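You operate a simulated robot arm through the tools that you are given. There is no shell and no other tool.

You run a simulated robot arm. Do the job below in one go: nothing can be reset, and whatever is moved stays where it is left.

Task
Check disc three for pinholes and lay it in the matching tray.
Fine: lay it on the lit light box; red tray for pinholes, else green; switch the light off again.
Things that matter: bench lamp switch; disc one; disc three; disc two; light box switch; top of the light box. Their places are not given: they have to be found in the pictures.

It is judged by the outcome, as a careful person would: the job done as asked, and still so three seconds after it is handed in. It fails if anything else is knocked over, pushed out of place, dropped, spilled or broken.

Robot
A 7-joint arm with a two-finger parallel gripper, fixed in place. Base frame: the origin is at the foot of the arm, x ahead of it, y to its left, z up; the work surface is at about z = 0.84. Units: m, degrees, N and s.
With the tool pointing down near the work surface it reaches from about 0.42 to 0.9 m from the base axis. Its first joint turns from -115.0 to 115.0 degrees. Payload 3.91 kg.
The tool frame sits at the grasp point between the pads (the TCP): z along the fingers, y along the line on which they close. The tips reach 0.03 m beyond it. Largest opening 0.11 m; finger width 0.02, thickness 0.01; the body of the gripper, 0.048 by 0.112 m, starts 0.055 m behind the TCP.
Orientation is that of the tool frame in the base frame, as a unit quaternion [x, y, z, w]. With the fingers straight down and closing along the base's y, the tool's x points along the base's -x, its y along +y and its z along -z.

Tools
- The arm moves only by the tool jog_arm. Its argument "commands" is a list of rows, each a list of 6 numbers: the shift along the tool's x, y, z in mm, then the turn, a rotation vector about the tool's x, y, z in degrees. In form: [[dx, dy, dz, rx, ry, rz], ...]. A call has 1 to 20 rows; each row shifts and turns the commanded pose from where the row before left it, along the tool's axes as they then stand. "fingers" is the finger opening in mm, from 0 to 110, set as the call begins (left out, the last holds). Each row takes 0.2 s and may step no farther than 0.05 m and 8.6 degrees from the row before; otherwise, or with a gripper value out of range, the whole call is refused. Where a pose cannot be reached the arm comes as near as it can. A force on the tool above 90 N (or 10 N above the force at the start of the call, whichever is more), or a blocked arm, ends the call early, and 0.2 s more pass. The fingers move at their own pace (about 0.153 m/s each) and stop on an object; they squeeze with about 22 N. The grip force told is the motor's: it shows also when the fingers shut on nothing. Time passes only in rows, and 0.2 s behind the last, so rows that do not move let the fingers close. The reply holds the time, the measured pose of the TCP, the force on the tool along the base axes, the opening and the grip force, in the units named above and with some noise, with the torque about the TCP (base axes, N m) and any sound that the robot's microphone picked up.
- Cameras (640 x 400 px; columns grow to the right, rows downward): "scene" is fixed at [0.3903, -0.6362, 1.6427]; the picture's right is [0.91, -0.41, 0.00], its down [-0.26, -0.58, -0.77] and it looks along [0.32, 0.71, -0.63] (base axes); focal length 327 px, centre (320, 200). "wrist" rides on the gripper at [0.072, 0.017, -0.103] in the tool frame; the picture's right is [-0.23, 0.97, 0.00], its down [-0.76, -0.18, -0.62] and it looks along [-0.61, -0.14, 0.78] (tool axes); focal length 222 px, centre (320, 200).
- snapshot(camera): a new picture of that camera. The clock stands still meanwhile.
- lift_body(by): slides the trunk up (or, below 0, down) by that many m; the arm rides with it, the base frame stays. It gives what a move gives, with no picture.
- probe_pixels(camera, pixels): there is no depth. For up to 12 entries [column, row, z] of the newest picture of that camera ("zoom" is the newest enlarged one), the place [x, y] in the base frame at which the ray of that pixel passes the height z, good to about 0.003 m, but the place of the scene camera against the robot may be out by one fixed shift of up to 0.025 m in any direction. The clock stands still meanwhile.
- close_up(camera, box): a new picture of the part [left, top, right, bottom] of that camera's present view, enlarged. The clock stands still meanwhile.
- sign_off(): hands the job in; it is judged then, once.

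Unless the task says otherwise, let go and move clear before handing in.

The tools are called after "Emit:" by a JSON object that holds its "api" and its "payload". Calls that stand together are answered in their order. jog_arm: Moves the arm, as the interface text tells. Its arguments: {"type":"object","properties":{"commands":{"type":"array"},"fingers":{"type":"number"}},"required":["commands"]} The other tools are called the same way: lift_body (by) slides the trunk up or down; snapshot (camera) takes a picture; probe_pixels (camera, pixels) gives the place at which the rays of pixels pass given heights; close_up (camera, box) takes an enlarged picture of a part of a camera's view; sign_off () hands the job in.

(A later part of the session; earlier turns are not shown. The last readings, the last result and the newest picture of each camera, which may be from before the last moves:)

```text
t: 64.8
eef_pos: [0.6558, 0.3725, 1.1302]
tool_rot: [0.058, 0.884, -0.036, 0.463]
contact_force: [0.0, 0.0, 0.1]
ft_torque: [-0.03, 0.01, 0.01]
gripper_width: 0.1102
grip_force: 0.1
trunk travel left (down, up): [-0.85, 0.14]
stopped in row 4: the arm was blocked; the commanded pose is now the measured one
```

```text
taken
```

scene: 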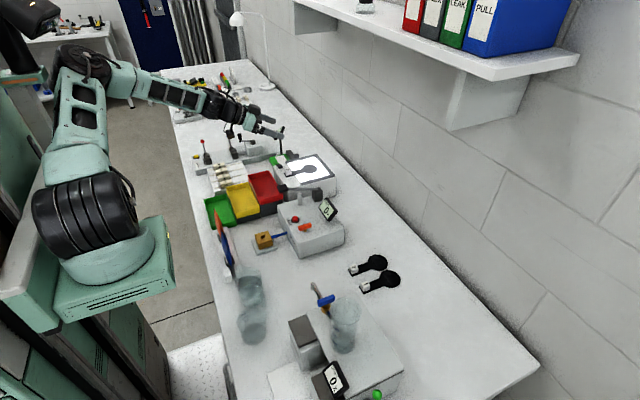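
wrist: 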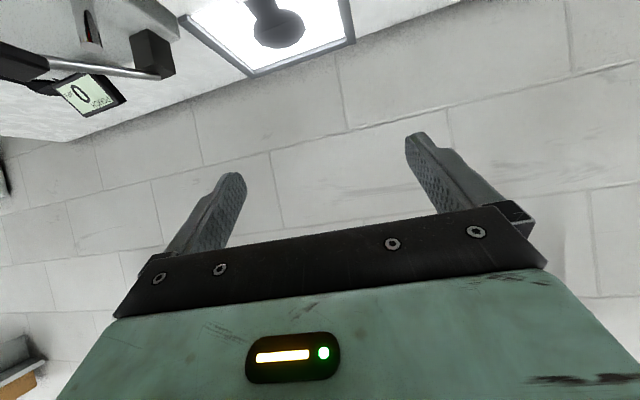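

Below ~12° the arm runs into its limits, so no lower look is possible; projections put the strap only about 1 mm above the disc. I'll bring the tool back to vertical and then test gently whether this strap is a separate piece or part of the disc.

Emit:
{"api": "jog_arm", "payload": {"commands": [[0, 0, 0, -0.61, 7.87, -0.99], [0, 0, 0, -0.61, 7.87, -0.99], [0, 0, 0, -0.61, 7.87, -0.99], [0, 0, 0, -0.61, 7.87, -0.99], [0, 0, 0, -0.61, 7.87, -0.99], [0, 0, 0, -0.61, 7.87, -0.99], [0, 0, 0, -0.61, 7.87, -0.99], [0, 0, 0, 0, 0, 0]]}}

Emit:
{"api": "snapshot", "payload": {"camera": "wrist"}}

Emit:
{"api": "close_up", "payload": {"camera": "wrist", "box": [280, 100, 380, 220]}}

```text
t: 66.6
eef_pos: [0.6568, 0.3718, 1.1305]
tool_rot: [-0.001, 1.0, 0.001, -0.002]
contact_force: [-0.7, 0.6, -0.2]
ft_torque: [-0.04, 0.02, -0.01]
gripper_width: 0.11
grip_force: 0.0
trunk travel left (down, up): [-0.85, 0.14]
```

```text
taken
```

wrist: 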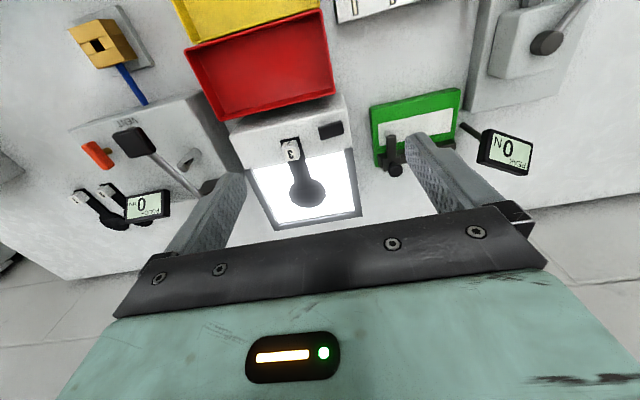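

```text
3.33 times, centred on (330, 160) of wrist
```

zoom: 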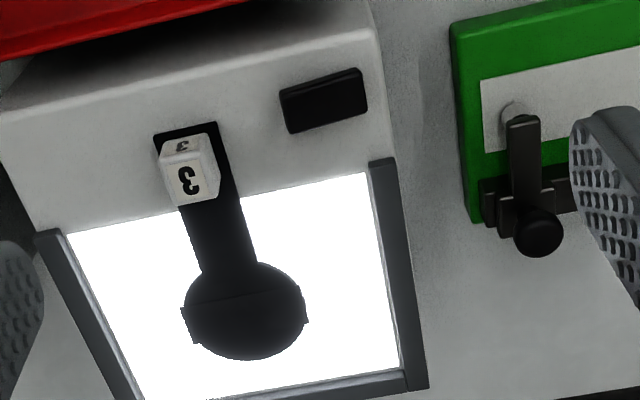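

The tool is vertical again. I'll probe the strap ends and disc edge positions precisely in this picture.

Emit:
{"api": "close_up", "payload": {"camera": "wrist", "box": [280, 165, 330, 220]}}

```text
7.27 times, centred on (305, 192) of wrist
```

zoom: 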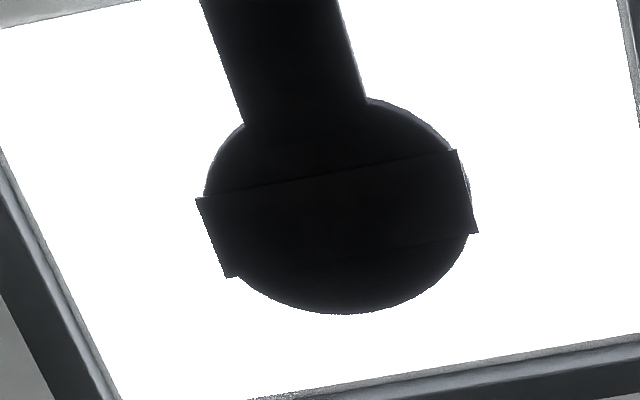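

Emit:
{"api": "probe_pixels", "payload": {"camera": "zoom", "pixels": [[196, 199, 0.94], [455, 150, 0.94], [478, 232, 0.94], [228, 277, 0.94], [339, 214, 0.94], [203, 190, 0.938], [470, 205, 0.938], [345, 314, 0.938], [245, 122, 0.938], [367, 98, 0.938]]}}

```text
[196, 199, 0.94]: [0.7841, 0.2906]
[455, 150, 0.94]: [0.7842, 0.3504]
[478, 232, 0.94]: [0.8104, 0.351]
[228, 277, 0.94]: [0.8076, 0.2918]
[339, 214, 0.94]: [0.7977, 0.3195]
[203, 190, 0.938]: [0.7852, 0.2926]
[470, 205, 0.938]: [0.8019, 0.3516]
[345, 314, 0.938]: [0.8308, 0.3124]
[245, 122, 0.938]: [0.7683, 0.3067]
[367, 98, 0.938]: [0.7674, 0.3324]
```

Strap: x 0.784–0.809, y 0.291–0.351, centre (0.797,0.320). I'll take the fingers down around its two ends (opening 76 mm, inside the frame) to test whether it is a loose cover.

Emit:
{"api": "jog_arm", "payload": {"commands": [[-35, -12.8, 0, 0, 0, 0], [-35, -12.8, 0, 0, 0, 0], [-35, -12.8, 0, 0, 0, 0], [-35, -12.8, 0, 0, 0, 0], [0, 0, 40, 0, 0, 0], [0, 0, 40, 0, 0, 0], [0, 0, 40, 0, 0, 0], [0, 0, 0, 0, 0, 0]], "fingers": 76}}

Emit:
{"api": "close_up", "payload": {"camera": "scene", "box": [270, 125, 350, 190]}}

Emit:
{"api": "snapshot", "payload": {"camera": "wrist"}}

```text
t: 68.4
eef_pos: [0.7919, 0.3167, 1.0086]
tool_rot: [-0.001, 1.0, 0.0, 0.001]
contact_force: [-0.2, 0.1, -0.5]
ft_torque: [0.0, -0.02, -0.01]
gripper_width: 0.0759
grip_force: 0.1
out of reach, approached as far as the arm can: row 4
trunk travel left (down, up): [-0.85, 0.14]
```

```text
6.15 times, centred on (310, 158) of scene
```

zoom: 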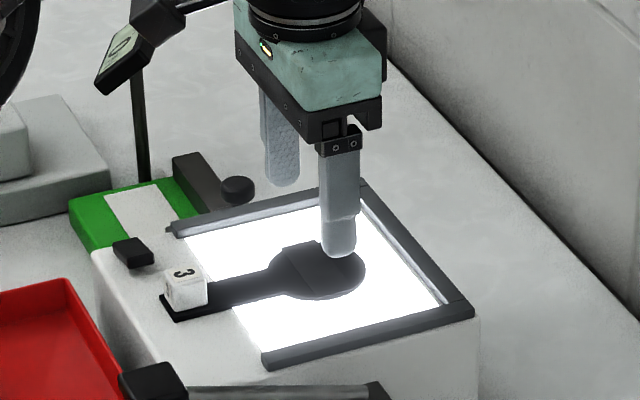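

```text
taken
```

wrist: 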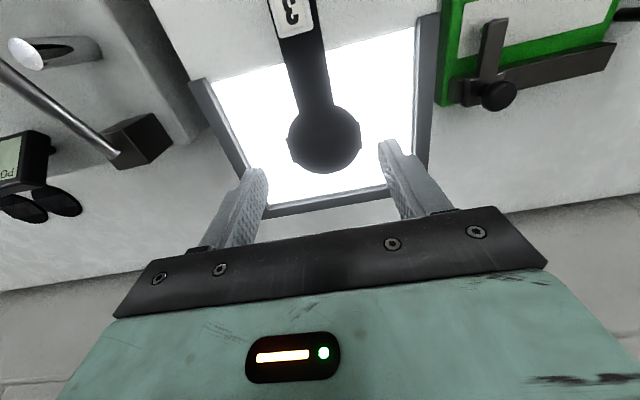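

From here the disc is close in the wrist view at (325,138). Before touching, I'll take detailed enlargements of it.

Emit:
{"api": "close_up", "payload": {"camera": "wrist", "box": [280, 100, 370, 178]}}

Emit:
{"api": "close_up", "payload": {"camera": "wrist", "box": [285, 120, 325, 145]}}

Emit:
{"api": "close_up", "payload": {"camera": "wrist", "box": [325, 115, 365, 140]}}

Emit:
{"api": "close_up", "payload": {"camera": "wrist", "box": [305, 150, 345, 175]}}

```text
5.13 times, centred on (325, 139) of wrist
```

zoom: 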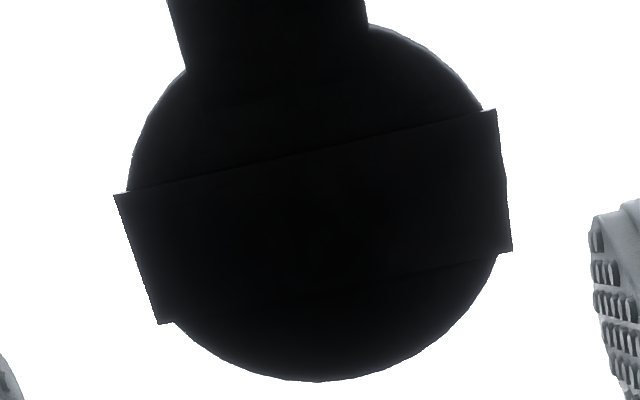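

```text
16.00 times, centred on (305, 132) of wrist
```

zoom: 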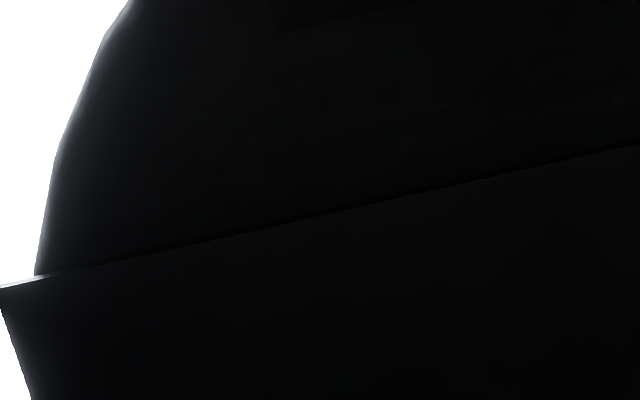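

```text
16.00 times, centred on (345, 128) of wrist
```

zoom: 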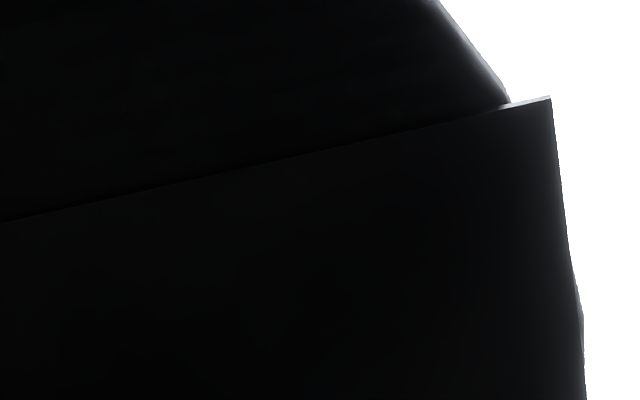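

```text
16.00 times, centred on (325, 162) of wrist
```

zoom: 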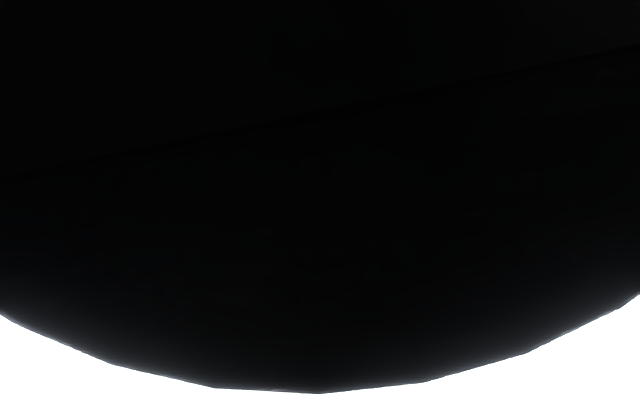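

Still not a single point of light in any uncovered part. Now the gentle strap test: descending with open fingers either side of the disc.

Emit:
{"api": "jog_arm", "payload": {"commands": [[-2, 2, 10, 0, 0, 0], [-2, 1.5, 15, 0, 0, 0], [0, 0, 8, 0, 0, 0], [0, 0, 0, 0, 0, 0]]}}

Emit:
{"api": "close_up", "payload": {"camera": "scene", "box": [280, 135, 344, 190]}}

Emit:
{"api": "snapshot", "payload": {"camera": "wrist"}}

```text
t: 69.4
eef_pos: [0.7902, 0.3168, 0.9776]
tool_rot: [-0.001, 1.0, 0.0, -0.001]
contact_force: [0.4, 0.7, -0.6]
ft_torque: [0.03, 0.0, -0.02]
gripper_width: 0.076
grip_force: 0.0
out of reach, approached as far as the arm can: row 1, 3
trunk travel left (down, up): [-0.85, 0.14]
```

```text
7.27 times, centred on (312, 162) of scene
```

zoom: 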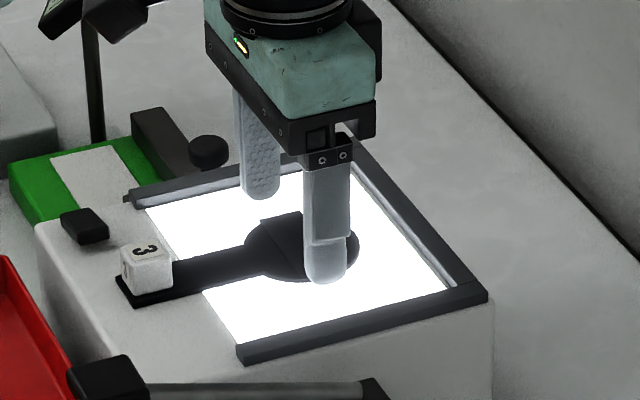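

```text
taken
```

wrist: 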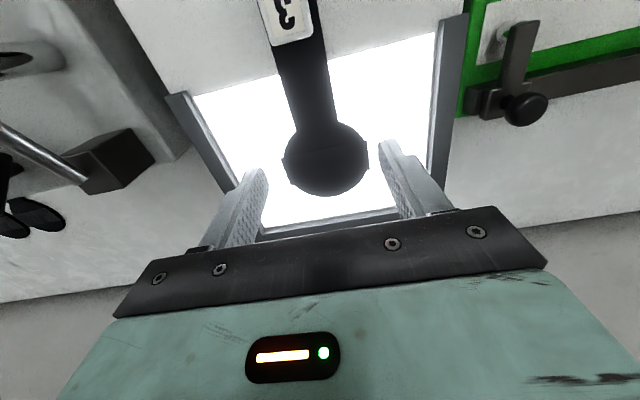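

The arm is at its reach limit here; I'll trade a few mm in x to centre on y≈0.3205 and go down until the tips are about 2–3 mm above the pane.

Emit:
{"api": "jog_arm", "payload": {"commands": [[5, 3.7, 0, 0, 0, 0], [0, 0, 5, 0, 0, 0], [0, 0, 3, 0, 0, 0], [0, 0, 0, 0, 0, 0]]}}

```text
t: 70.4
eef_pos: [0.7857, 0.3212, 0.9697]
tool_rot: [-0.001, 1.0, 0.001, 0.0]
contact_force: [-0.2, -0.4, 1.0]
ft_torque: [-0.01, 0.0, -0.01]
gripper_width: 0.0761
grip_force: 0.1
trunk travel left (down, up): [-0.85, 0.14]
```

Emit:
{"api": "jog_arm", "payload": {"commands": [[0, 0, 2, 0, 0, 0], [0, 0, 1, 0, 0, 0], [0, 0, 0, 0, 0, 0]]}}

Emit:
{"api": "jog_arm", "payload": {"commands": [[0, 0, 0, 0, 0, 0], [0, 0, 0, 0, 0, 0]], "fingers": 57}}

Emit:
{"api": "close_up", "payload": {"camera": "scene", "box": [280, 140, 336, 185]}}

Emit:
{"api": "close_up", "payload": {"camera": "wrist", "box": [240, 80, 410, 230]}}

```text
t: 71.2
eef_pos: [0.7855, 0.3203, 0.9669]
tool_rot: [-0.001, 1.0, 0.0, 0.001]
contact_force: [-0.6, -0.1, 0.7]
ft_torque: [-0.03, 0.01, 0.02]
gripper_width: 0.0762
grip_force: 0.1
trunk travel left (down, up): [-0.85, 0.14]
```

```text
t: 71.8
eef_pos: [0.7853, 0.3206, 0.9671]
tool_rot: [-0.001, 1.0, 0.0, -0.001]
contact_force: [0.3, -1.0, 0.1]
ft_torque: [-0.03, -0.02, 0.02]
gripper_width: 0.0601
grip_force: 21.5
trunk travel left (down, up): [-0.85, 0.14]
```

```text
8.89 times, centred on (308, 162) of scene
```

zoom: 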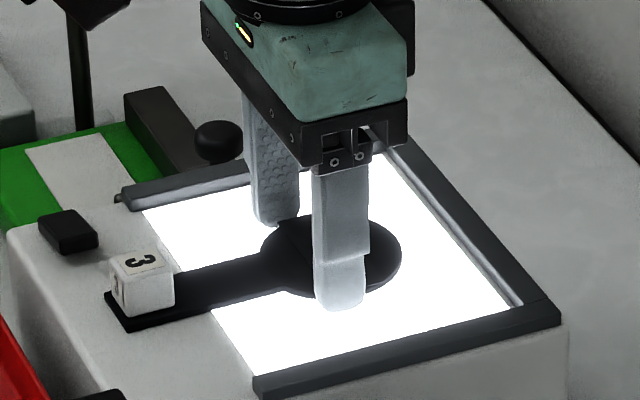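

```text
2.67 times, centred on (325, 155) of wrist
```

zoom: 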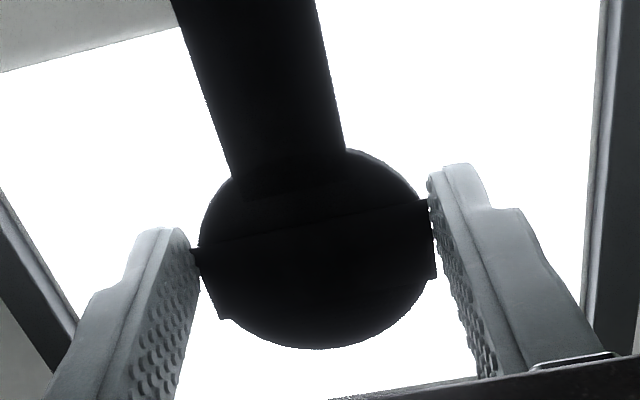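

The fingers stopped at 60.1 mm on the strap's ends. I'll lift by just 4 mm and see what comes along.

Emit:
{"api": "jog_arm", "payload": {"commands": [[0, 0, -2, 0, 0, 0], [0, 0, -2, 0, 0, 0], [0, 0, 0, 0, 0, 0]]}}

Emit:
{"api": "close_up", "payload": {"camera": "scene", "box": [280, 140, 336, 185]}}

Emit:
{"api": "close_up", "payload": {"camera": "wrist", "box": [240, 80, 410, 230]}}

```text
t: 72.6
eef_pos: [0.7844, 0.3214, 0.9724]
tool_rot: [-0.001, 1.0, -0.001, 0.001]
contact_force: [-0.3, -0.1, 0.0]
ft_torque: [0.01, 0.0, -0.02]
gripper_width: 0.0602
grip_force: 22.2
trunk travel left (down, up): [-0.85, 0.14]
```

```text
8.89 times, centred on (308, 162) of scene
```

zoom: 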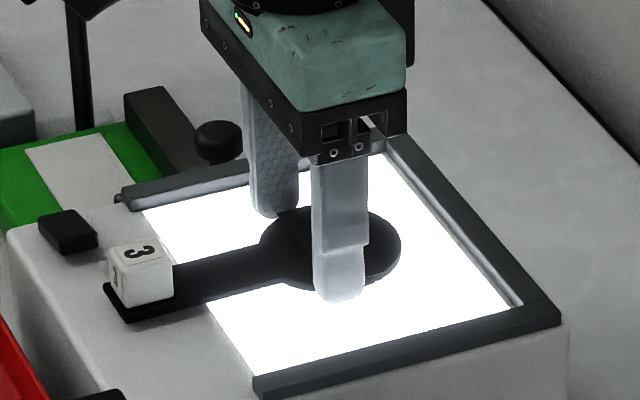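

```text
2.67 times, centred on (325, 155) of wrist
```

zoom: 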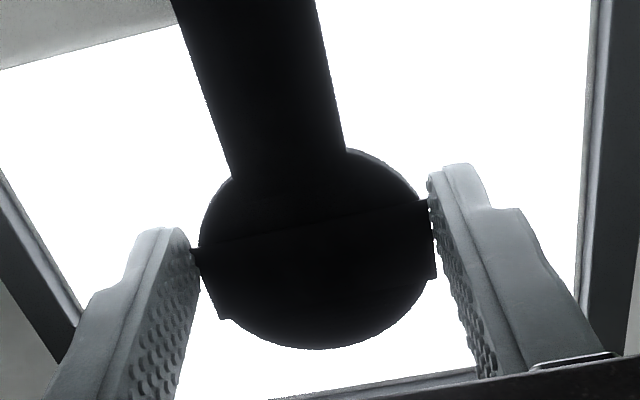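

The whole paddle (block included) rose together with the strap, so the strap is a fixed part flush on the disc, not a loose cover. I'll set it back down and let go.

Emit:
{"api": "jog_arm", "payload": {"commands": [[0, 0, 2, 0, 0, 0], [0, 0, 2, 0, 0, 0], [0, 0, 0, 0, 0, 0]]}}

Emit:
{"api": "jog_arm", "payload": {"commands": [[0, 0, 0, 0, 0, 0], [0, 0, 0, 0, 0, 0]], "fingers": 76}}

Emit:
{"api": "jog_arm", "payload": {"commands": [[0, 0, -10, 0, 0, 0], [0, 0, -30, 0, 0, 0], [0, 0, -40, 0, 0, 0], [20, 0, -40, 0, 0, 0], [35, 0, -30, 0, 0, 0], [30, 0, 0, 0, 0, 0], [0, 0, 0, 0, 0, 0]], "fingers": 76}}

Emit:
{"api": "snapshot", "payload": {"camera": "wrist"}}

Emit:
{"api": "close_up", "payload": {"camera": "scene", "box": [270, 140, 340, 190]}}

```text
t: 73.4
eef_pos: [0.785, 0.3214, 0.9668]
tool_rot: [0.0, 1.0, 0.001, 0.0]
contact_force: [-0.1, 0.6, 0.2]
ft_torque: [0.02, 0.01, -0.01]
gripper_width: 0.0603
grip_force: 21.8
trunk travel left (down, up): [-0.85, 0.14]
```

```text
t: 74.0
eef_pos: [0.7842, 0.3224, 0.9671]
tool_rot: [-0.001, 1.0, -0.001, 0.0]
contact_force: [0.3, -0.3, 0.9]
ft_torque: [0.01, 0.0, 0.05]
gripper_width: 0.0759
grip_force: 0.0
trunk travel left (down, up): [-0.85, 0.14]
```

```text
t: 75.6
eef_pos: [0.7003, 0.321, 1.1185]
tool_rot: [-0.001, 1.0, 0.0, 0.001]
contact_force: [0.1, 0.4, -1.0]
ft_torque: [-0.03, 0.01, -0.02]
gripper_width: 0.0759
grip_force: 0.0
trunk travel left (down, up): [-0.85, 0.14]
```

```text
taken
```

wrist: 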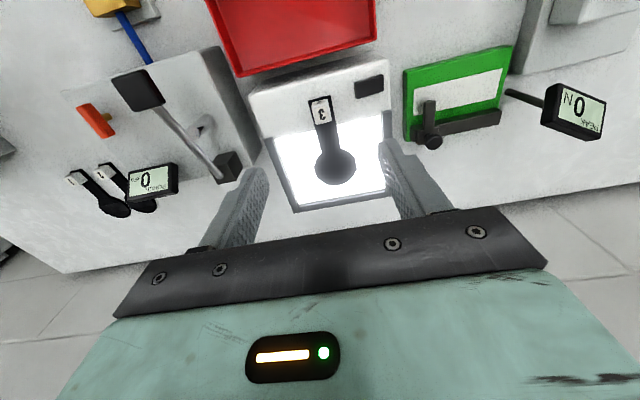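

```text
8.00 times, centred on (305, 165) of scene
```

zoom: 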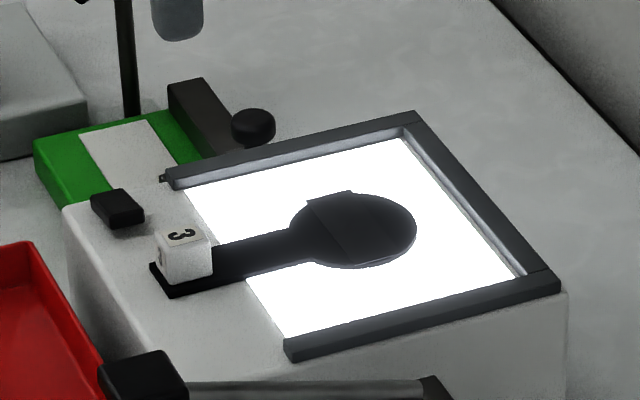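

The disc lies on the pane again, still with no light points in the scene zoom around (350,230). Now I'll locate the block for regrasping.

Emit:
{"api": "close_up", "payload": {"camera": "wrist", "box": [290, 80, 380, 190]}}

```text
3.64 times, centred on (335, 135) of wrist
```

zoom: 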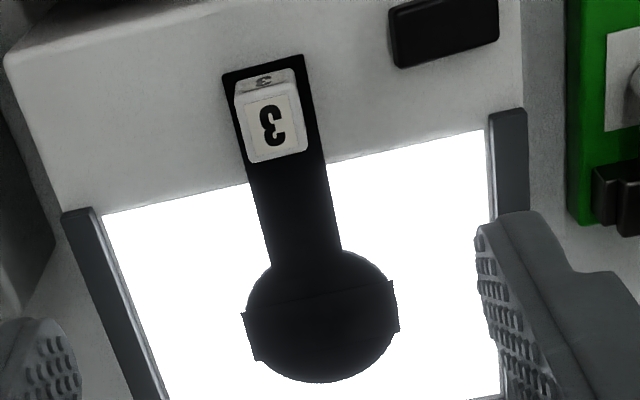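

Emit:
{"api": "probe_pixels", "payload": {"camera": "zoom", "pixels": [[272, 124, 0.959], [237, 97, 0.959], [294, 86, 0.959], [308, 150, 0.959], [250, 162, 0.959], [222, 74, 0.937], [303, 54, 0.937], [272, 267, 0.937], [341, 250, 0.937]]}}

```text
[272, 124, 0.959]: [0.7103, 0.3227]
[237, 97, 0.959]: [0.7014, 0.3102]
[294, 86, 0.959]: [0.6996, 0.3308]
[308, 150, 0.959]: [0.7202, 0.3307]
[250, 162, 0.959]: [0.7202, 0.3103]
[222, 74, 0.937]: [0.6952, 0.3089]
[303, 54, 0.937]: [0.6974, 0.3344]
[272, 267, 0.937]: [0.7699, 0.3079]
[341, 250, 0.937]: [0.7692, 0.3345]
```

Block centre is (0.710,0.321), strip along x. I'll go down over it and grip.

Emit:
{"api": "jog_arm", "payload": {"commands": [[-9, 0, 20, 0, 0, 0], [0, 0, 40, 0, 0, 0], [0, 0, 40, 0, 0, 0], [0, 0, 25, 0, 0, 0], [0, 0, 15, 0, 0, 0], [0, 0, 5, 0, 0, 0], [0, 0, 0, 0, 0, 0]], "fingers": 38}}

Emit:
{"api": "close_up", "payload": {"camera": "wrist", "box": [240, 80, 400, 220]}}

```text
t: 77.2
eef_pos: [0.7091, 0.3206, 0.9723]
tool_rot: [-0.001, 1.0, 0.0, 0.0]
contact_force: [-0.1, 0.0, 0.5]
ft_torque: [0.0, 0.01, 0.0]
gripper_width: 0.0381
grip_force: 0.0
trunk travel left (down, up): [-0.85, 0.14]
```

```text
2.86 times, centred on (320, 150) of wrist
```

zoom: 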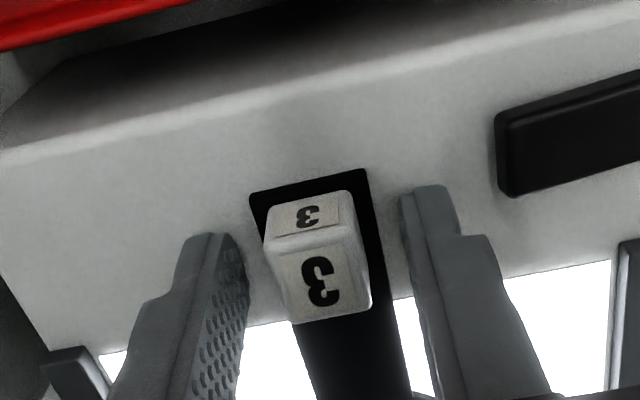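

The fingers straddle the block cleanly. I'll close and lift.

Emit:
{"api": "jog_arm", "payload": {"commands": [[0, 0, 0, 0, 0, 0], [0, 0, 0, 0, 0, 0], [0, 0, 0, 0, 0, 0]], "fingers": 0}}

Emit:
{"api": "jog_arm", "payload": {"commands": [[0, 0, -5, 0, 0, 0], [0, 0, -15, 0, 0, 0], [0, 0, -25, 0, 0, 0], [0, 0, -25, 0, 0, 0], [0, 0, -20, 0, 0, 0], [0, 0, 0, 0, 0, 0]]}}

Emit:
{"api": "close_up", "payload": {"camera": "scene", "box": [260, 110, 350, 190]}}

```text
t: 78.0
eef_pos: [0.7085, 0.3221, 0.9703]
tool_rot: [-0.001, 1.0, 0.0, 0.001]
contact_force: [0.2, -0.5, -0.3]
ft_torque: [-0.02, 0.01, -0.01]
gripper_width: 0.0188
grip_force: 21.8
trunk travel left (down, up): [-0.85, 0.14]
```

```text
t: 79.4
eef_pos: [0.709, 0.3205, 1.0625]
tool_rot: [-0.001, 1.0, 0.0, 0.0]
contact_force: [-0.3, 0.2, 0.7]
ft_torque: [0.0, 0.04, -0.02]
gripper_width: 0.0187
grip_force: 22.1
trunk travel left (down, up): [-0.85, 0.14]
```

```text
5.00 times, centred on (305, 150) of scene
```

zoom: 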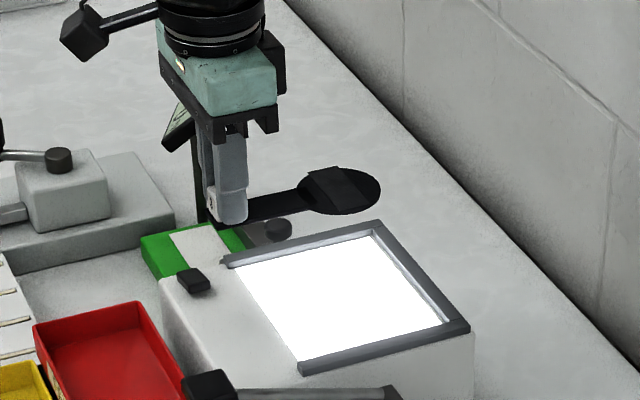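

The paddle is up in the air against the grey background; I'll zoom in on the strap now to see its profile.

Emit:
{"api": "close_up", "payload": {"camera": "scene", "box": [295, 148, 335, 173]}}

```text
16.00 times, centred on (315, 160) of scene
```

zoom: 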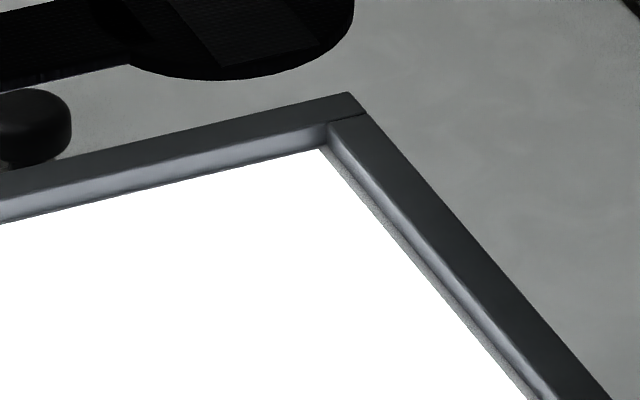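

Emit:
{"api": "close_up", "payload": {"camera": "scene", "box": [290, 135, 330, 160]}}

```text
16.00 times, centred on (310, 148) of scene
```

zoom: 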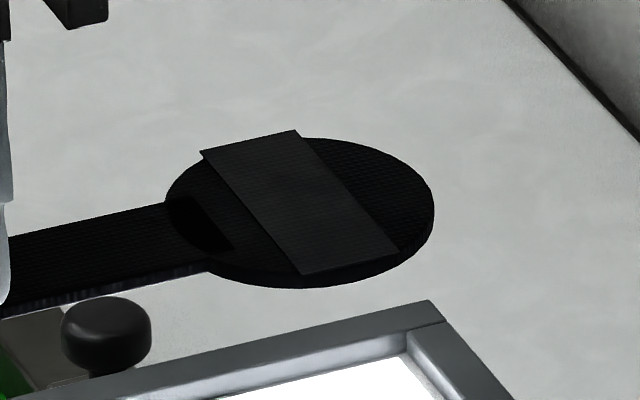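

The strap stands a mere 1–2 mm above the disc. Since the paddle must be turned a quarter for the tray anyway, I'll raise it, turn it, and view its other (far) side over the lit pane in the scene camera.

Emit:
{"api": "jog_arm", "payload": {"commands": [[0, 0, -25, 0, 0, 0], [0, 0, -30, 0, 0, 0], [0, 0, -15, 0, 0, 0], [0, 0, 0, 0, 0, 8.2], [0, 0, 0, 0, 0, 8.2], [0, 0, 0, 0, 0, 8.2], [0, 0, 0, 0, 0, 8.2], [0, 0, 0, 0, 0, 8.2], [0, 0, 0, 0, 0, 8.2], [0, 0, 0, 0, 0, 8.2], [0, 0, 0, 0, 0, 8.2], [0, 0, 0, 0, 0, 8.2], [0, 0, 0, 0, 0, 8.2], [0, 0, 0, 0, 0, 8], [0, 0, 0, 0, 0, 0]]}}

Emit:
{"api": "snapshot", "payload": {"camera": "scene"}}

Emit:
{"api": "snapshot", "payload": {"camera": "wrist"}}

```text
t: 82.6
eef_pos: [0.709, 0.3205, 1.1307]
tool_rot: [0.707, 0.707, 0.0, 0.0]
contact_force: [-0.6, 0.8, -0.4]
ft_torque: [-0.04, 0.02, -0.02]
gripper_width: 0.019
grip_force: 22.1
trunk travel left (down, up): [-0.85, 0.14]
```

```text
taken
```

scene: 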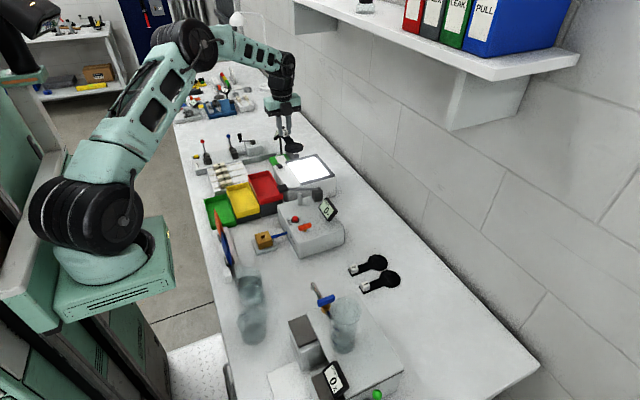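

```text
taken
```

wrist: 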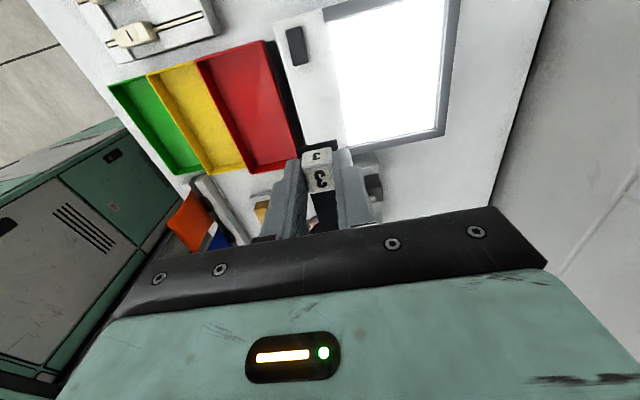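

Turned and steady, with the disc now pointing to −y. I'll move it over the pane and lower it to about 20 mm above the light for the scene camera.

Emit:
{"api": "jog_arm", "payload": {"commands": [[20, 25, 0, 0, 0, 0], [20, 25, 0, 0, 0, 0], [0, 0, 35, 0, 0, 0], [0, 0, 40, 0, 0, 0], [0, 0, 35, 0, 0, 0], [0, 0, 22, 0, 0, 0], [0, 0, 0, 0, 0, 0]]}}

Emit:
{"api": "close_up", "payload": {"camera": "scene", "box": [265, 120, 345, 190]}}

```text
t: 84.2
eef_pos: [0.7566, 0.362, 0.9983]
tool_rot: [0.707, 0.707, 0.001, -0.001]
contact_force: [0.6, 0.2, -0.6]
ft_torque: [-0.02, -0.02, -0.01]
gripper_width: 0.0188
grip_force: 22.0
trunk travel left (down, up): [-0.85, 0.14]
```

```text
5.71 times, centred on (305, 155) of scene
```

zoom: 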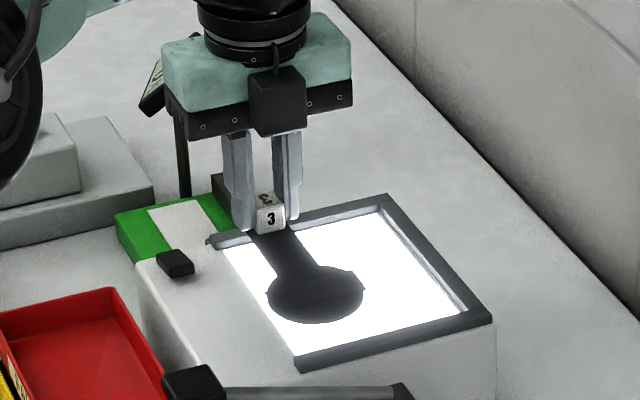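

Emit:
{"api": "close_up", "payload": {"camera": "scene", "box": [284, 157, 324, 182]}}

Emit:
{"api": "close_up", "payload": {"camera": "wrist", "box": [240, 80, 400, 230]}}

```text
16.00 times, centred on (304, 170) of scene
```

zoom: 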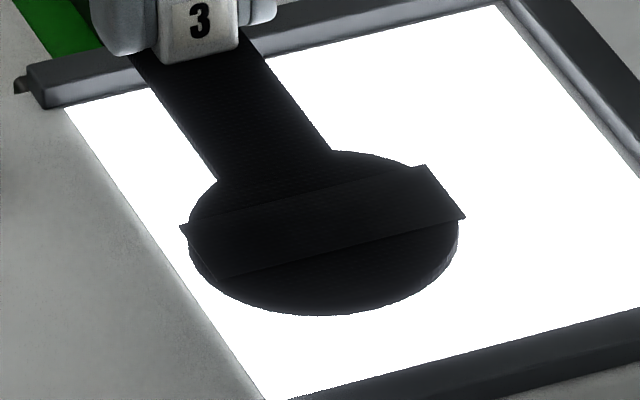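

```text
2.67 times, centred on (320, 155) of wrist
```

zoom: 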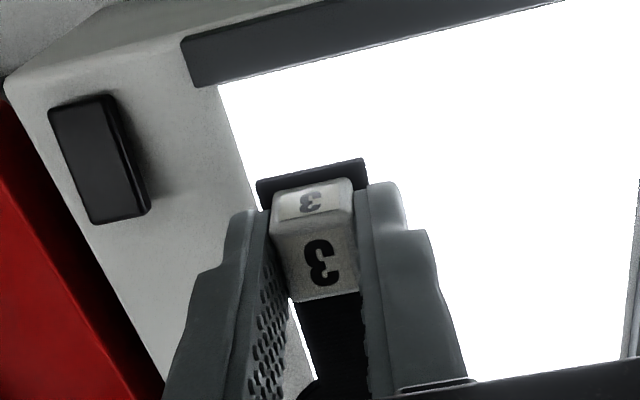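

Seen from this other side too, over the light, the disc is uniformly dark — no point of light anywhere, from above, from low angles and from both sides. So disc three has no pinholes and goes into the green tray. I'll raise it and move towards the trays to locate the green one.

Emit:
{"api": "jog_arm", "payload": {"commands": [[0, 0, -30, 0, 0, 0], [0, 0, -40, 0, 0, 0], [0, 0, -40, 0, 0, 0], [0, 0, -25, 0, 0, 0], [0, -25, 0, 0, 0, 0], [0, -35, 0, 0, 0, 0], [0, -35, 0, 0, 0, 0], [0, -35, 0, 0, 0, 0], [0, -35, 0, 0, 0, 0], [0, -35, 0, 0, 0, 0], [0, 0, 0, 0, 0, 0]]}}

Emit:
{"api": "snapshot", "payload": {"camera": "wrist"}}

Emit:
{"api": "snapshot", "payload": {"camera": "scene"}}

```text
t: 86.6
eef_pos: [0.6432, 0.4588, 1.1466]
tool_rot: [0.706, 0.708, -0.002, 0.0]
contact_force: [-0.3, 0.2, 0.2]
ft_torque: [-0.01, 0.0, -0.02]
gripper_width: 0.0189
grip_force: 22.3
out of reach, approached as far as the arm can: row 5, 6, 7, 8, 9, 10
trunk travel left (down, up): [-0.85, 0.14]
```

```text
taken
```

wrist: 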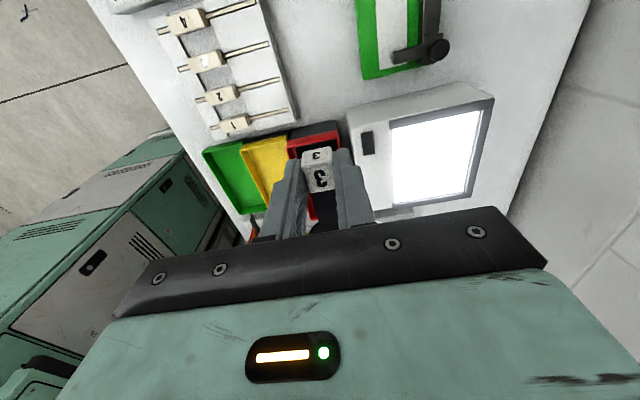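

```text
taken
```

scene: 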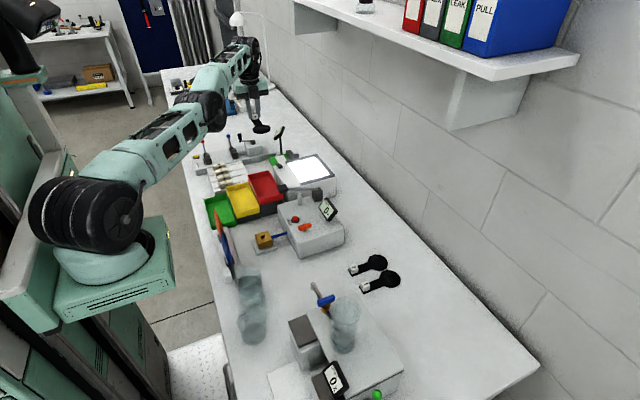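

With this yaw the wrist runs out of travel near the trays (the arm ended at (0.643,0.459), well clear of things). I'll turn the paddle back and to the other side, disc towards +y, which suits that region.

Emit:
{"api": "jog_arm", "payload": {"commands": [[0, 0, 0, 0, 0, -8.2], [0, 0, 0, 0, 0, -8.2], [0, 0, 0, 0, 0, -8.2], [0, 0, 0, 0, 0, -8.2], [0, 0, 0, 0, 0, -8.2], [0, 0, 0, 0, 0, -8.2], [0, 0, 0, 0, 0, -8.2], [0, 0, 0, 0, 0, -8.2], [0, 0, 0, 0, 0, -8.2], [0, 0, 0, 0, 0, -8.2], [0, 0, 0, 0, 0, -8], [0, 0, 0, 0, 0, 0]]}}

Emit:
{"api": "snapshot", "payload": {"camera": "wrist"}}

Emit:
{"api": "snapshot", "payload": {"camera": "scene"}}

```text
t: 89.2
eef_pos: [0.6447, 0.4585, 1.1474]
tool_rot: [-0.002, 1.0, 0.0, 0.0]
contact_force: [0.3, 0.0, -0.9]
ft_torque: [0.01, 0.0, -0.02]
gripper_width: 0.0188
grip_force: 21.7
trunk travel left (down, up): [-0.85, 0.14]
```

```text
taken
```

wrist: 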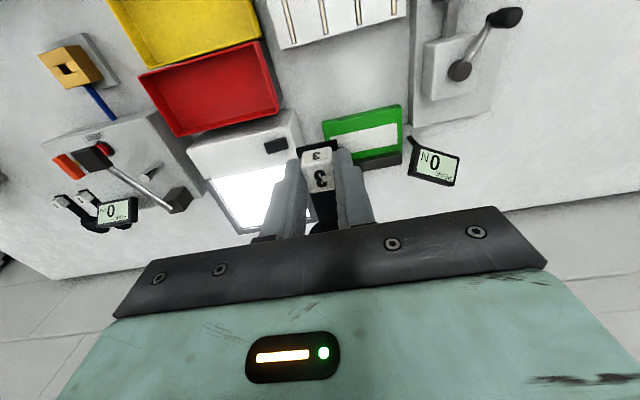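

```text
taken
```

scene: 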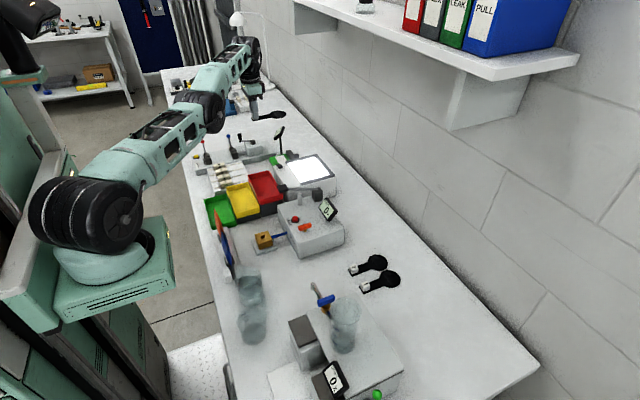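

Yaw is back to zero at (0.645,0.459). I'll move back towards (0.42,0.30) to see the trays well.

Emit:
{"api": "jog_arm", "payload": {"commands": [[25, -18, 0, 0, 0, 0], [40, -28, 0, 0, 0, 0], [40, -28, 0, 0, 0, 0], [40, -28, 0, 0, 0, 0], [40, -28, 0, 0, 0, 0], [30, -22, 0, 0, 0, 0], [0, 0, 0, 0, 0, 0]]}}

Emit:
{"api": "snapshot", "payload": {"camera": "wrist"}}

Emit:
{"api": "close_up", "payload": {"camera": "wrist", "box": [220, 20, 420, 180]}}

```text
t: 90.8
eef_pos: [0.57, 0.5027, 1.1743]
tool_rot: [-0.002, 1.0, 0.0, 0.0]
contact_force: [-1.0, 0.2, -0.9]
ft_torque: [-0.01, -0.01, -0.04]
gripper_width: 0.0189
grip_force: 21.7
out of reach, approached as far as the arm can: row 1, 2, 3, 4, 5, 6
trunk travel left (down, up): [-0.85, 0.14]
```

```text
taken
```

wrist: 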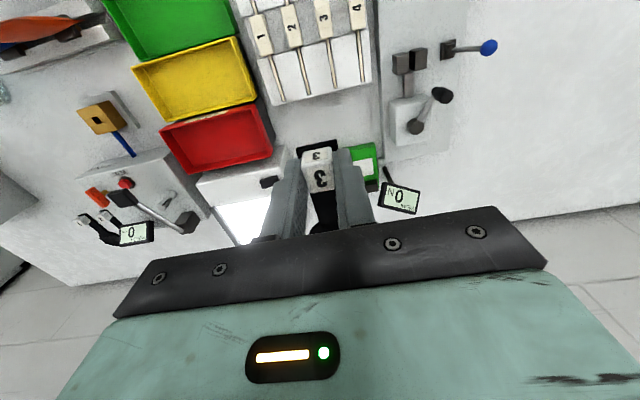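

```text
2.50 times, centred on (320, 100) of wrist
```

zoom: 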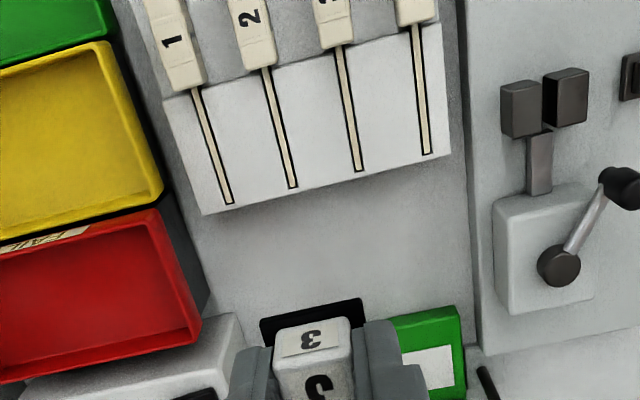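

The arm is stuck against a joint limit in this posture, drifting to (0.57,0.503). I'll retrace to the earlier good region near (0.70,0.33) at safe height.

Emit:
{"api": "jog_arm", "payload": {"commands": [[-20, -20, 0, 0, 0, 0], [-20, -25, 0, 0, 0, 0], [-20, -25, 0, 0, 0, 0], [-20, -25, 5, 0, 0, 0], [-20, -25, 5, 0, 0, 0], [-20, -25, 5, 0, 0, 0], [0, 0, 0, 0, 0, 0]]}}

Emit:
{"api": "snapshot", "payload": {"camera": "scene"}}

```text
t: 92.4
eef_pos: [0.7157, 0.3943, 1.1659]
tool_rot: [-0.001, 1.0, 0.0, -0.001]
contact_force: [0.2, 0.5, -0.4]
ft_torque: [0.05, 0.01, -0.02]
gripper_width: 0.0188
grip_force: 21.8
out of reach, approached as far as the arm can: row 1, 2, 3, 4, 5, 6
trunk travel left (down, up): [-0.85, 0.14]
```

```text
taken
```

scene: 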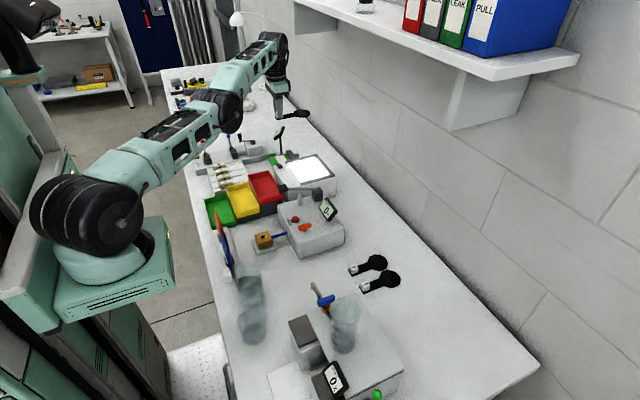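

The arm has fallen into a stretched posture with a low elbow. I'll look closely at it before deciding how to unfold safely.

Emit:
{"api": "close_up", "payload": {"camera": "scene", "box": [20, 20, 320, 280]}}

Emit:
{"api": "snapshot", "payload": {"camera": "wrist"}}

```text
1.54 times, centred on (170, 150) of scene
```

zoom: 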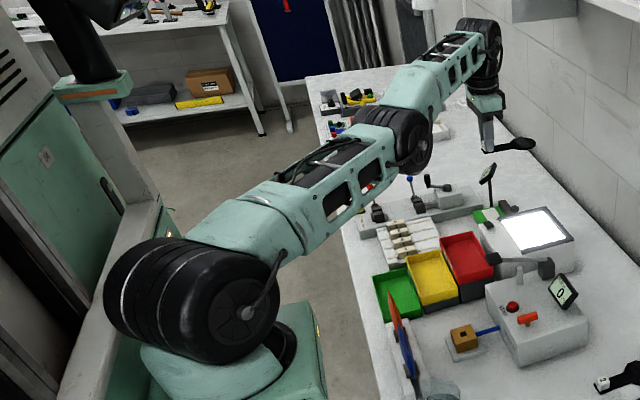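

```text
taken
```

wrist: 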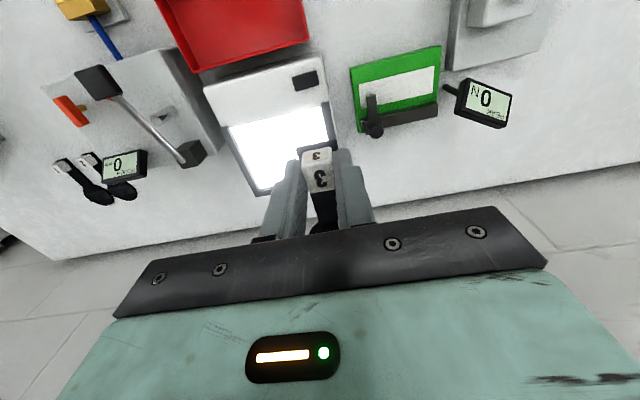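

The arm is almost straight from shoulder to wrist. I'll try easing it: sideways to y≈0.33 and down a little over the light box, where it was comfortable before.

Emit:
{"api": "jog_arm", "payload": {"commands": [[0, -15, 0, 0, 0, 0], [0, -15, 0, 0, 0, 0], [0, -15, 0, 0, 0, 0], [0, -15, 10, 0, 0, 0], [0, 0, 20, 0, 0, 0], [0, 0, 20, 0, 0, 0], [0, 0, 0, 0, 0, 0], [0, 0, 0, 0, 0, 0]]}}

Emit:
{"api": "snapshot", "payload": {"camera": "scene"}}

```text
t: 94.2
eef_pos: [0.7494, 0.3669, 1.1214]
tool_rot: [-0.001, 1.0, -0.001, 0.0]
contact_force: [-0.3, 0.0, -0.5]
ft_torque: [-0.01, 0.04, 0.0]
gripper_width: 0.0188
grip_force: 21.6
out of reach, approached as far as the arm can: row 1, 2, 3, 4, 6
trunk travel left (down, up): [-0.85, 0.14]
```

```text
taken
```

scene: 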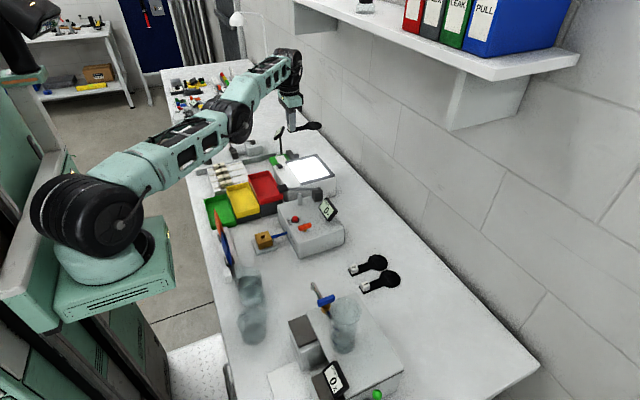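

It still slides along its stretched limit. I'll ask for a small inward step and hold it for a while, to see whether the elbow starts to bend.

Emit:
{"api": "jog_arm", "payload": {"commands": [[18, -9, 0, 0, 0, 0], [18, -9, 0, 0, 0, 0], [0, 0, 0, 0, 0, 0], [0, 0, 0, 0, 0, 0], [0, 0, 0, 0, 0, 0], [0, 0, 0, 0, 0, 0], [0, 0, 0, 0, 0, 0], [0, 0, 0, 0, 0, 0]]}}

```text
t: 96.0
eef_pos: [0.745, 0.3721, 1.1231]
tool_rot: [-0.002, 1.0, 0.001, 0.0]
contact_force: [0.7, 0.6, 0.4]
ft_torque: [-0.02, 0.02, -0.02]
gripper_width: 0.0186
grip_force: 21.9
out of reach, approached as far as the arm can: row 1, 2
trunk travel left (down, up): [-0.85, 0.14]
```

The elbow is pinned at its straight end. I'll go lower over the light box (well under the wall shelf), stretch fully there and then draw back, to let the elbow fold upward again.

Emit:
{"api": "jog_arm", "payload": {"commands": [[0, -10, 20, 0, 0, 0], [0, -10, 25, 0, 0, 0], [0, -10, 25, 0, 0, 0], [0, -10, 25, 0, 0, 0], [0, 0, 15, 0, 0, 0], [0, 0, 0, 0, 0, 0]]}}

Emit:
{"api": "snapshot", "payload": {"camera": "scene"}}

```text
t: 97.4
eef_pos: [0.7672, 0.3488, 1.0132]
tool_rot: [-0.001, 1.0, 0.0, 0.0]
contact_force: [-0.3, 0.5, 0.1]
ft_torque: [0.02, -0.03, 0.03]
gripper_width: 0.0188
grip_force: 21.5
out of reach, approached as far as the arm can: row 1, 2, 3, 4
trunk travel left (down, up): [-0.85, 0.14]
```

```text
taken
```

scene: 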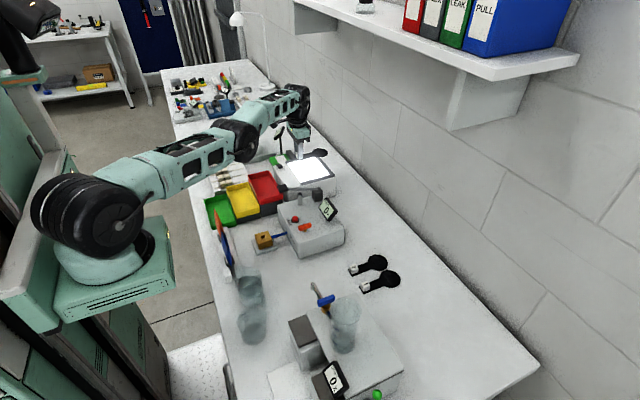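

Now straight at (0.767,0.349,1.013). I'll push a little outward and then pull inward to see if the elbow flips up.

Emit:
{"api": "jog_arm", "payload": {"commands": [[-15, 7, 0, 0, 0, 0], [-15, 7, 0, 0, 0, 0], [-15, 7, 0, 0, 0, 0], [15, -7, 0, 0, 0, 0], [15, -7, 0, 0, 0, 0], [15, -7, 0, 0, 0, 0], [15, -7, 0, 0, 0, 0], [15, -7, 0, 0, 0, 0], [0, 0, 0, 0, 0, 0]]}}

Emit:
{"api": "snapshot", "payload": {"camera": "scene"}}

```text
t: 99.4
eef_pos: [0.7622, 0.3534, 1.0114]
tool_rot: [-0.001, 1.0, 0.0, 0.0]
contact_force: [0.3, 0.3, -1.4]
ft_torque: [0.01, -0.04, 0.0]
gripper_width: 0.0189
grip_force: 22.0
out of reach, approached as far as the arm can: row 1, 2, 3, 4, 5, 6, 7, 8
trunk travel left (down, up): [-0.85, 0.14]
```

```text
taken
```

scene: 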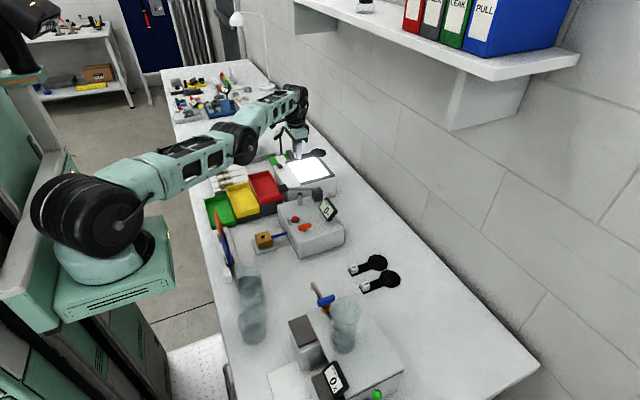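

Both outward and inward count as unreachable, so the elbow sits just past straight on the wrong side. I'll hold a firm outward stretch for longer to straighten it fully, then pull inward in larger steps.

Emit:
{"api": "jog_arm", "payload": {"commands": [[-20, 9, 0, 0, 0, 0], [-20, 9, 0, 0, 0, 0], [-20, 9, 0, 0, 0, 0], [-10, 5, 0, 0, 0, 0], [-10, 5, 0, 0, 0, 0], [-5, 2, 0, 0, 0, 0], [-5, 2, 0, 0, 0, 0], [-5, 2, 0, 0, 0, 0]]}}

Emit:
{"api": "jog_arm", "payload": {"commands": [[40, -18, 0, 0, 0, 0], [40, -18, 0, 0, 0, 0], [0, 0, 0, 0, 0, 0], [0, 0, 0, 0, 0, 0]]}}

```text
t: 101.2
eef_pos: [0.7763, 0.3406, 1.0177]
tool_rot: [-0.001, 1.0, 0.001, 0.0]
contact_force: [-1.0, 0.8, 0.0]
ft_torque: [0.0, 0.02, -0.03]
gripper_width: 0.0186
grip_force: 21.4
out of reach, approached as far as the arm can: row 1, 2, 3, 4, 5, 6, 7, 8
trunk travel left (down, up): [-0.85, 0.14]
```

```text
t: 102.2
eef_pos: [0.7613, 0.3543, 1.0111]
tool_rot: [-0.001, 1.0, 0.001, 0.0]
contact_force: [-0.4, -0.5, 0.5]
ft_torque: [-0.02, -0.03, -0.02]
gripper_width: 0.019
grip_force: 21.9
out of reach, approached as far as the arm can: row 1, 2
trunk travel left (down, up): [-0.85, 0.14]
```

The wrist pitch seems to be what blocks: the forearm slopes up. Raising the trunk and then going outward-and-down should fold the elbow upward. First the trunk, by 0.12 m.

Emit:
{"api": "lift_body", "payload": {"by": 0.12}}

Emit:
{"api": "snapshot", "payload": {"camera": "scene"}}

```text
t: 103.7
eef_pos: [0.761, 0.3542, 1.1315]
tool_rot: [-0.001, 1.0, 0.001, -0.001]
contact_force: [0.6, 0.1, 0.1]
ft_torque: [0.0, -0.01, 0.01]
gripper_width: 0.0187
grip_force: 22.3
trunk travel left (down, up): [-0.97, 0.02]
```

```text
taken
```

scene: 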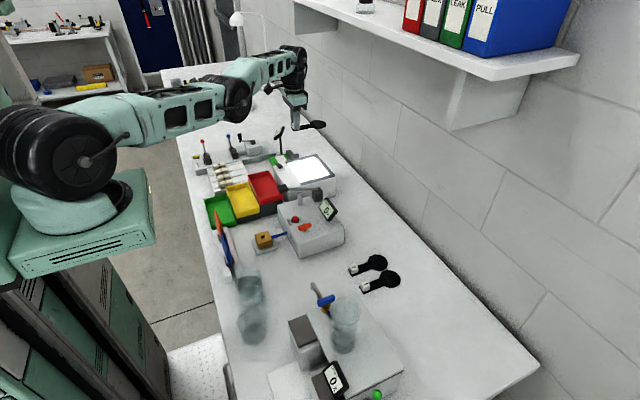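

The trunk is up, all clear. Now outward and downward.

Emit:
{"api": "jog_arm", "payload": {"commands": [[-8, 4, 20, 0, 0, 0], [-8, 4, 20, 0, 0, 0], [-8, 4, 20, 0, 0, 0], [-8, 4, 20, 0, 0, 0], [-6, 3, 18, 0, 0, 0], [0, 0, 0, 0, 0, 0]]}}

Emit:
{"api": "snapshot", "payload": {"camera": "scene"}}

```text
t: 105.1
eef_pos: [0.7598, 0.3386, 1.0413]
tool_rot: [0.0, 1.0, -0.001, 0.0]
contact_force: [-0.1, -0.6, -0.2]
ft_torque: [0.01, 0.0, -0.04]
gripper_width: 0.0188
grip_force: 21.9
out of reach, approached as far as the arm can: row 1, 2, 3, 4, 5
trunk travel left (down, up): [-0.97, 0.02]
```

```text
taken
```

scene: 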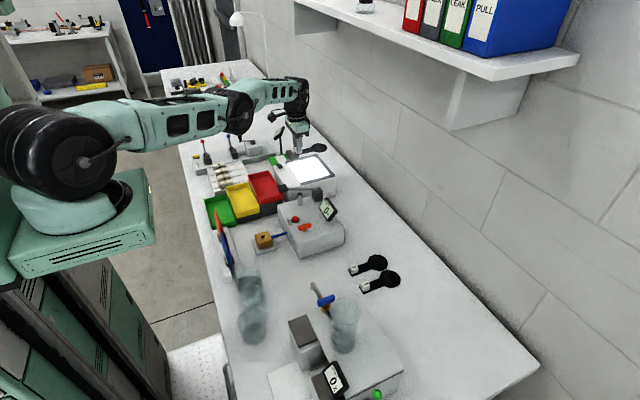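

The arm is now straight and roughly level. I'll pull inward from here.

Emit:
{"api": "jog_arm", "payload": {"commands": [[10, -5, 8, 0, 0, 0], [15, -7, 5, 0, 0, 0], [20, -9, 0, 0, 0, 0], [20, -9, 0, 0, 0, 0], [20, -9, 0, 0, 0, 0], [0, 0, 0, 0, 0, 0]]}}

Emit:
{"api": "snapshot", "payload": {"camera": "scene"}}

```text
t: 106.5
eef_pos: [0.7427, 0.3469, 1.0174]
tool_rot: [-0.001, 1.0, -0.001, -0.001]
contact_force: [-0.2, -0.2, 0.3]
ft_torque: [-0.02, 0.01, 0.02]
gripper_width: 0.0188
grip_force: 22.3
out of reach, approached as far as the arm can: row 1, 2, 3, 4, 5
trunk travel left (down, up): [-0.97, 0.02]
```

```text
taken
```

scene: 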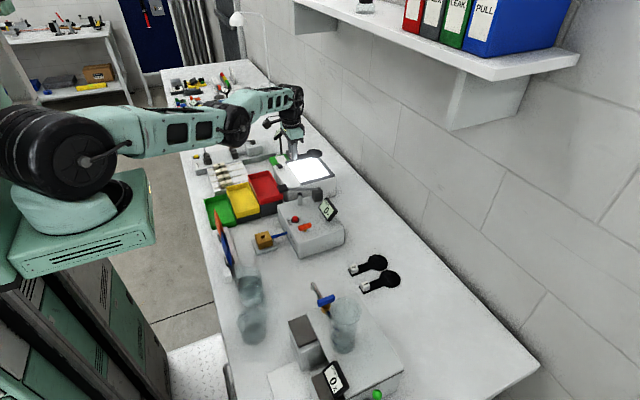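

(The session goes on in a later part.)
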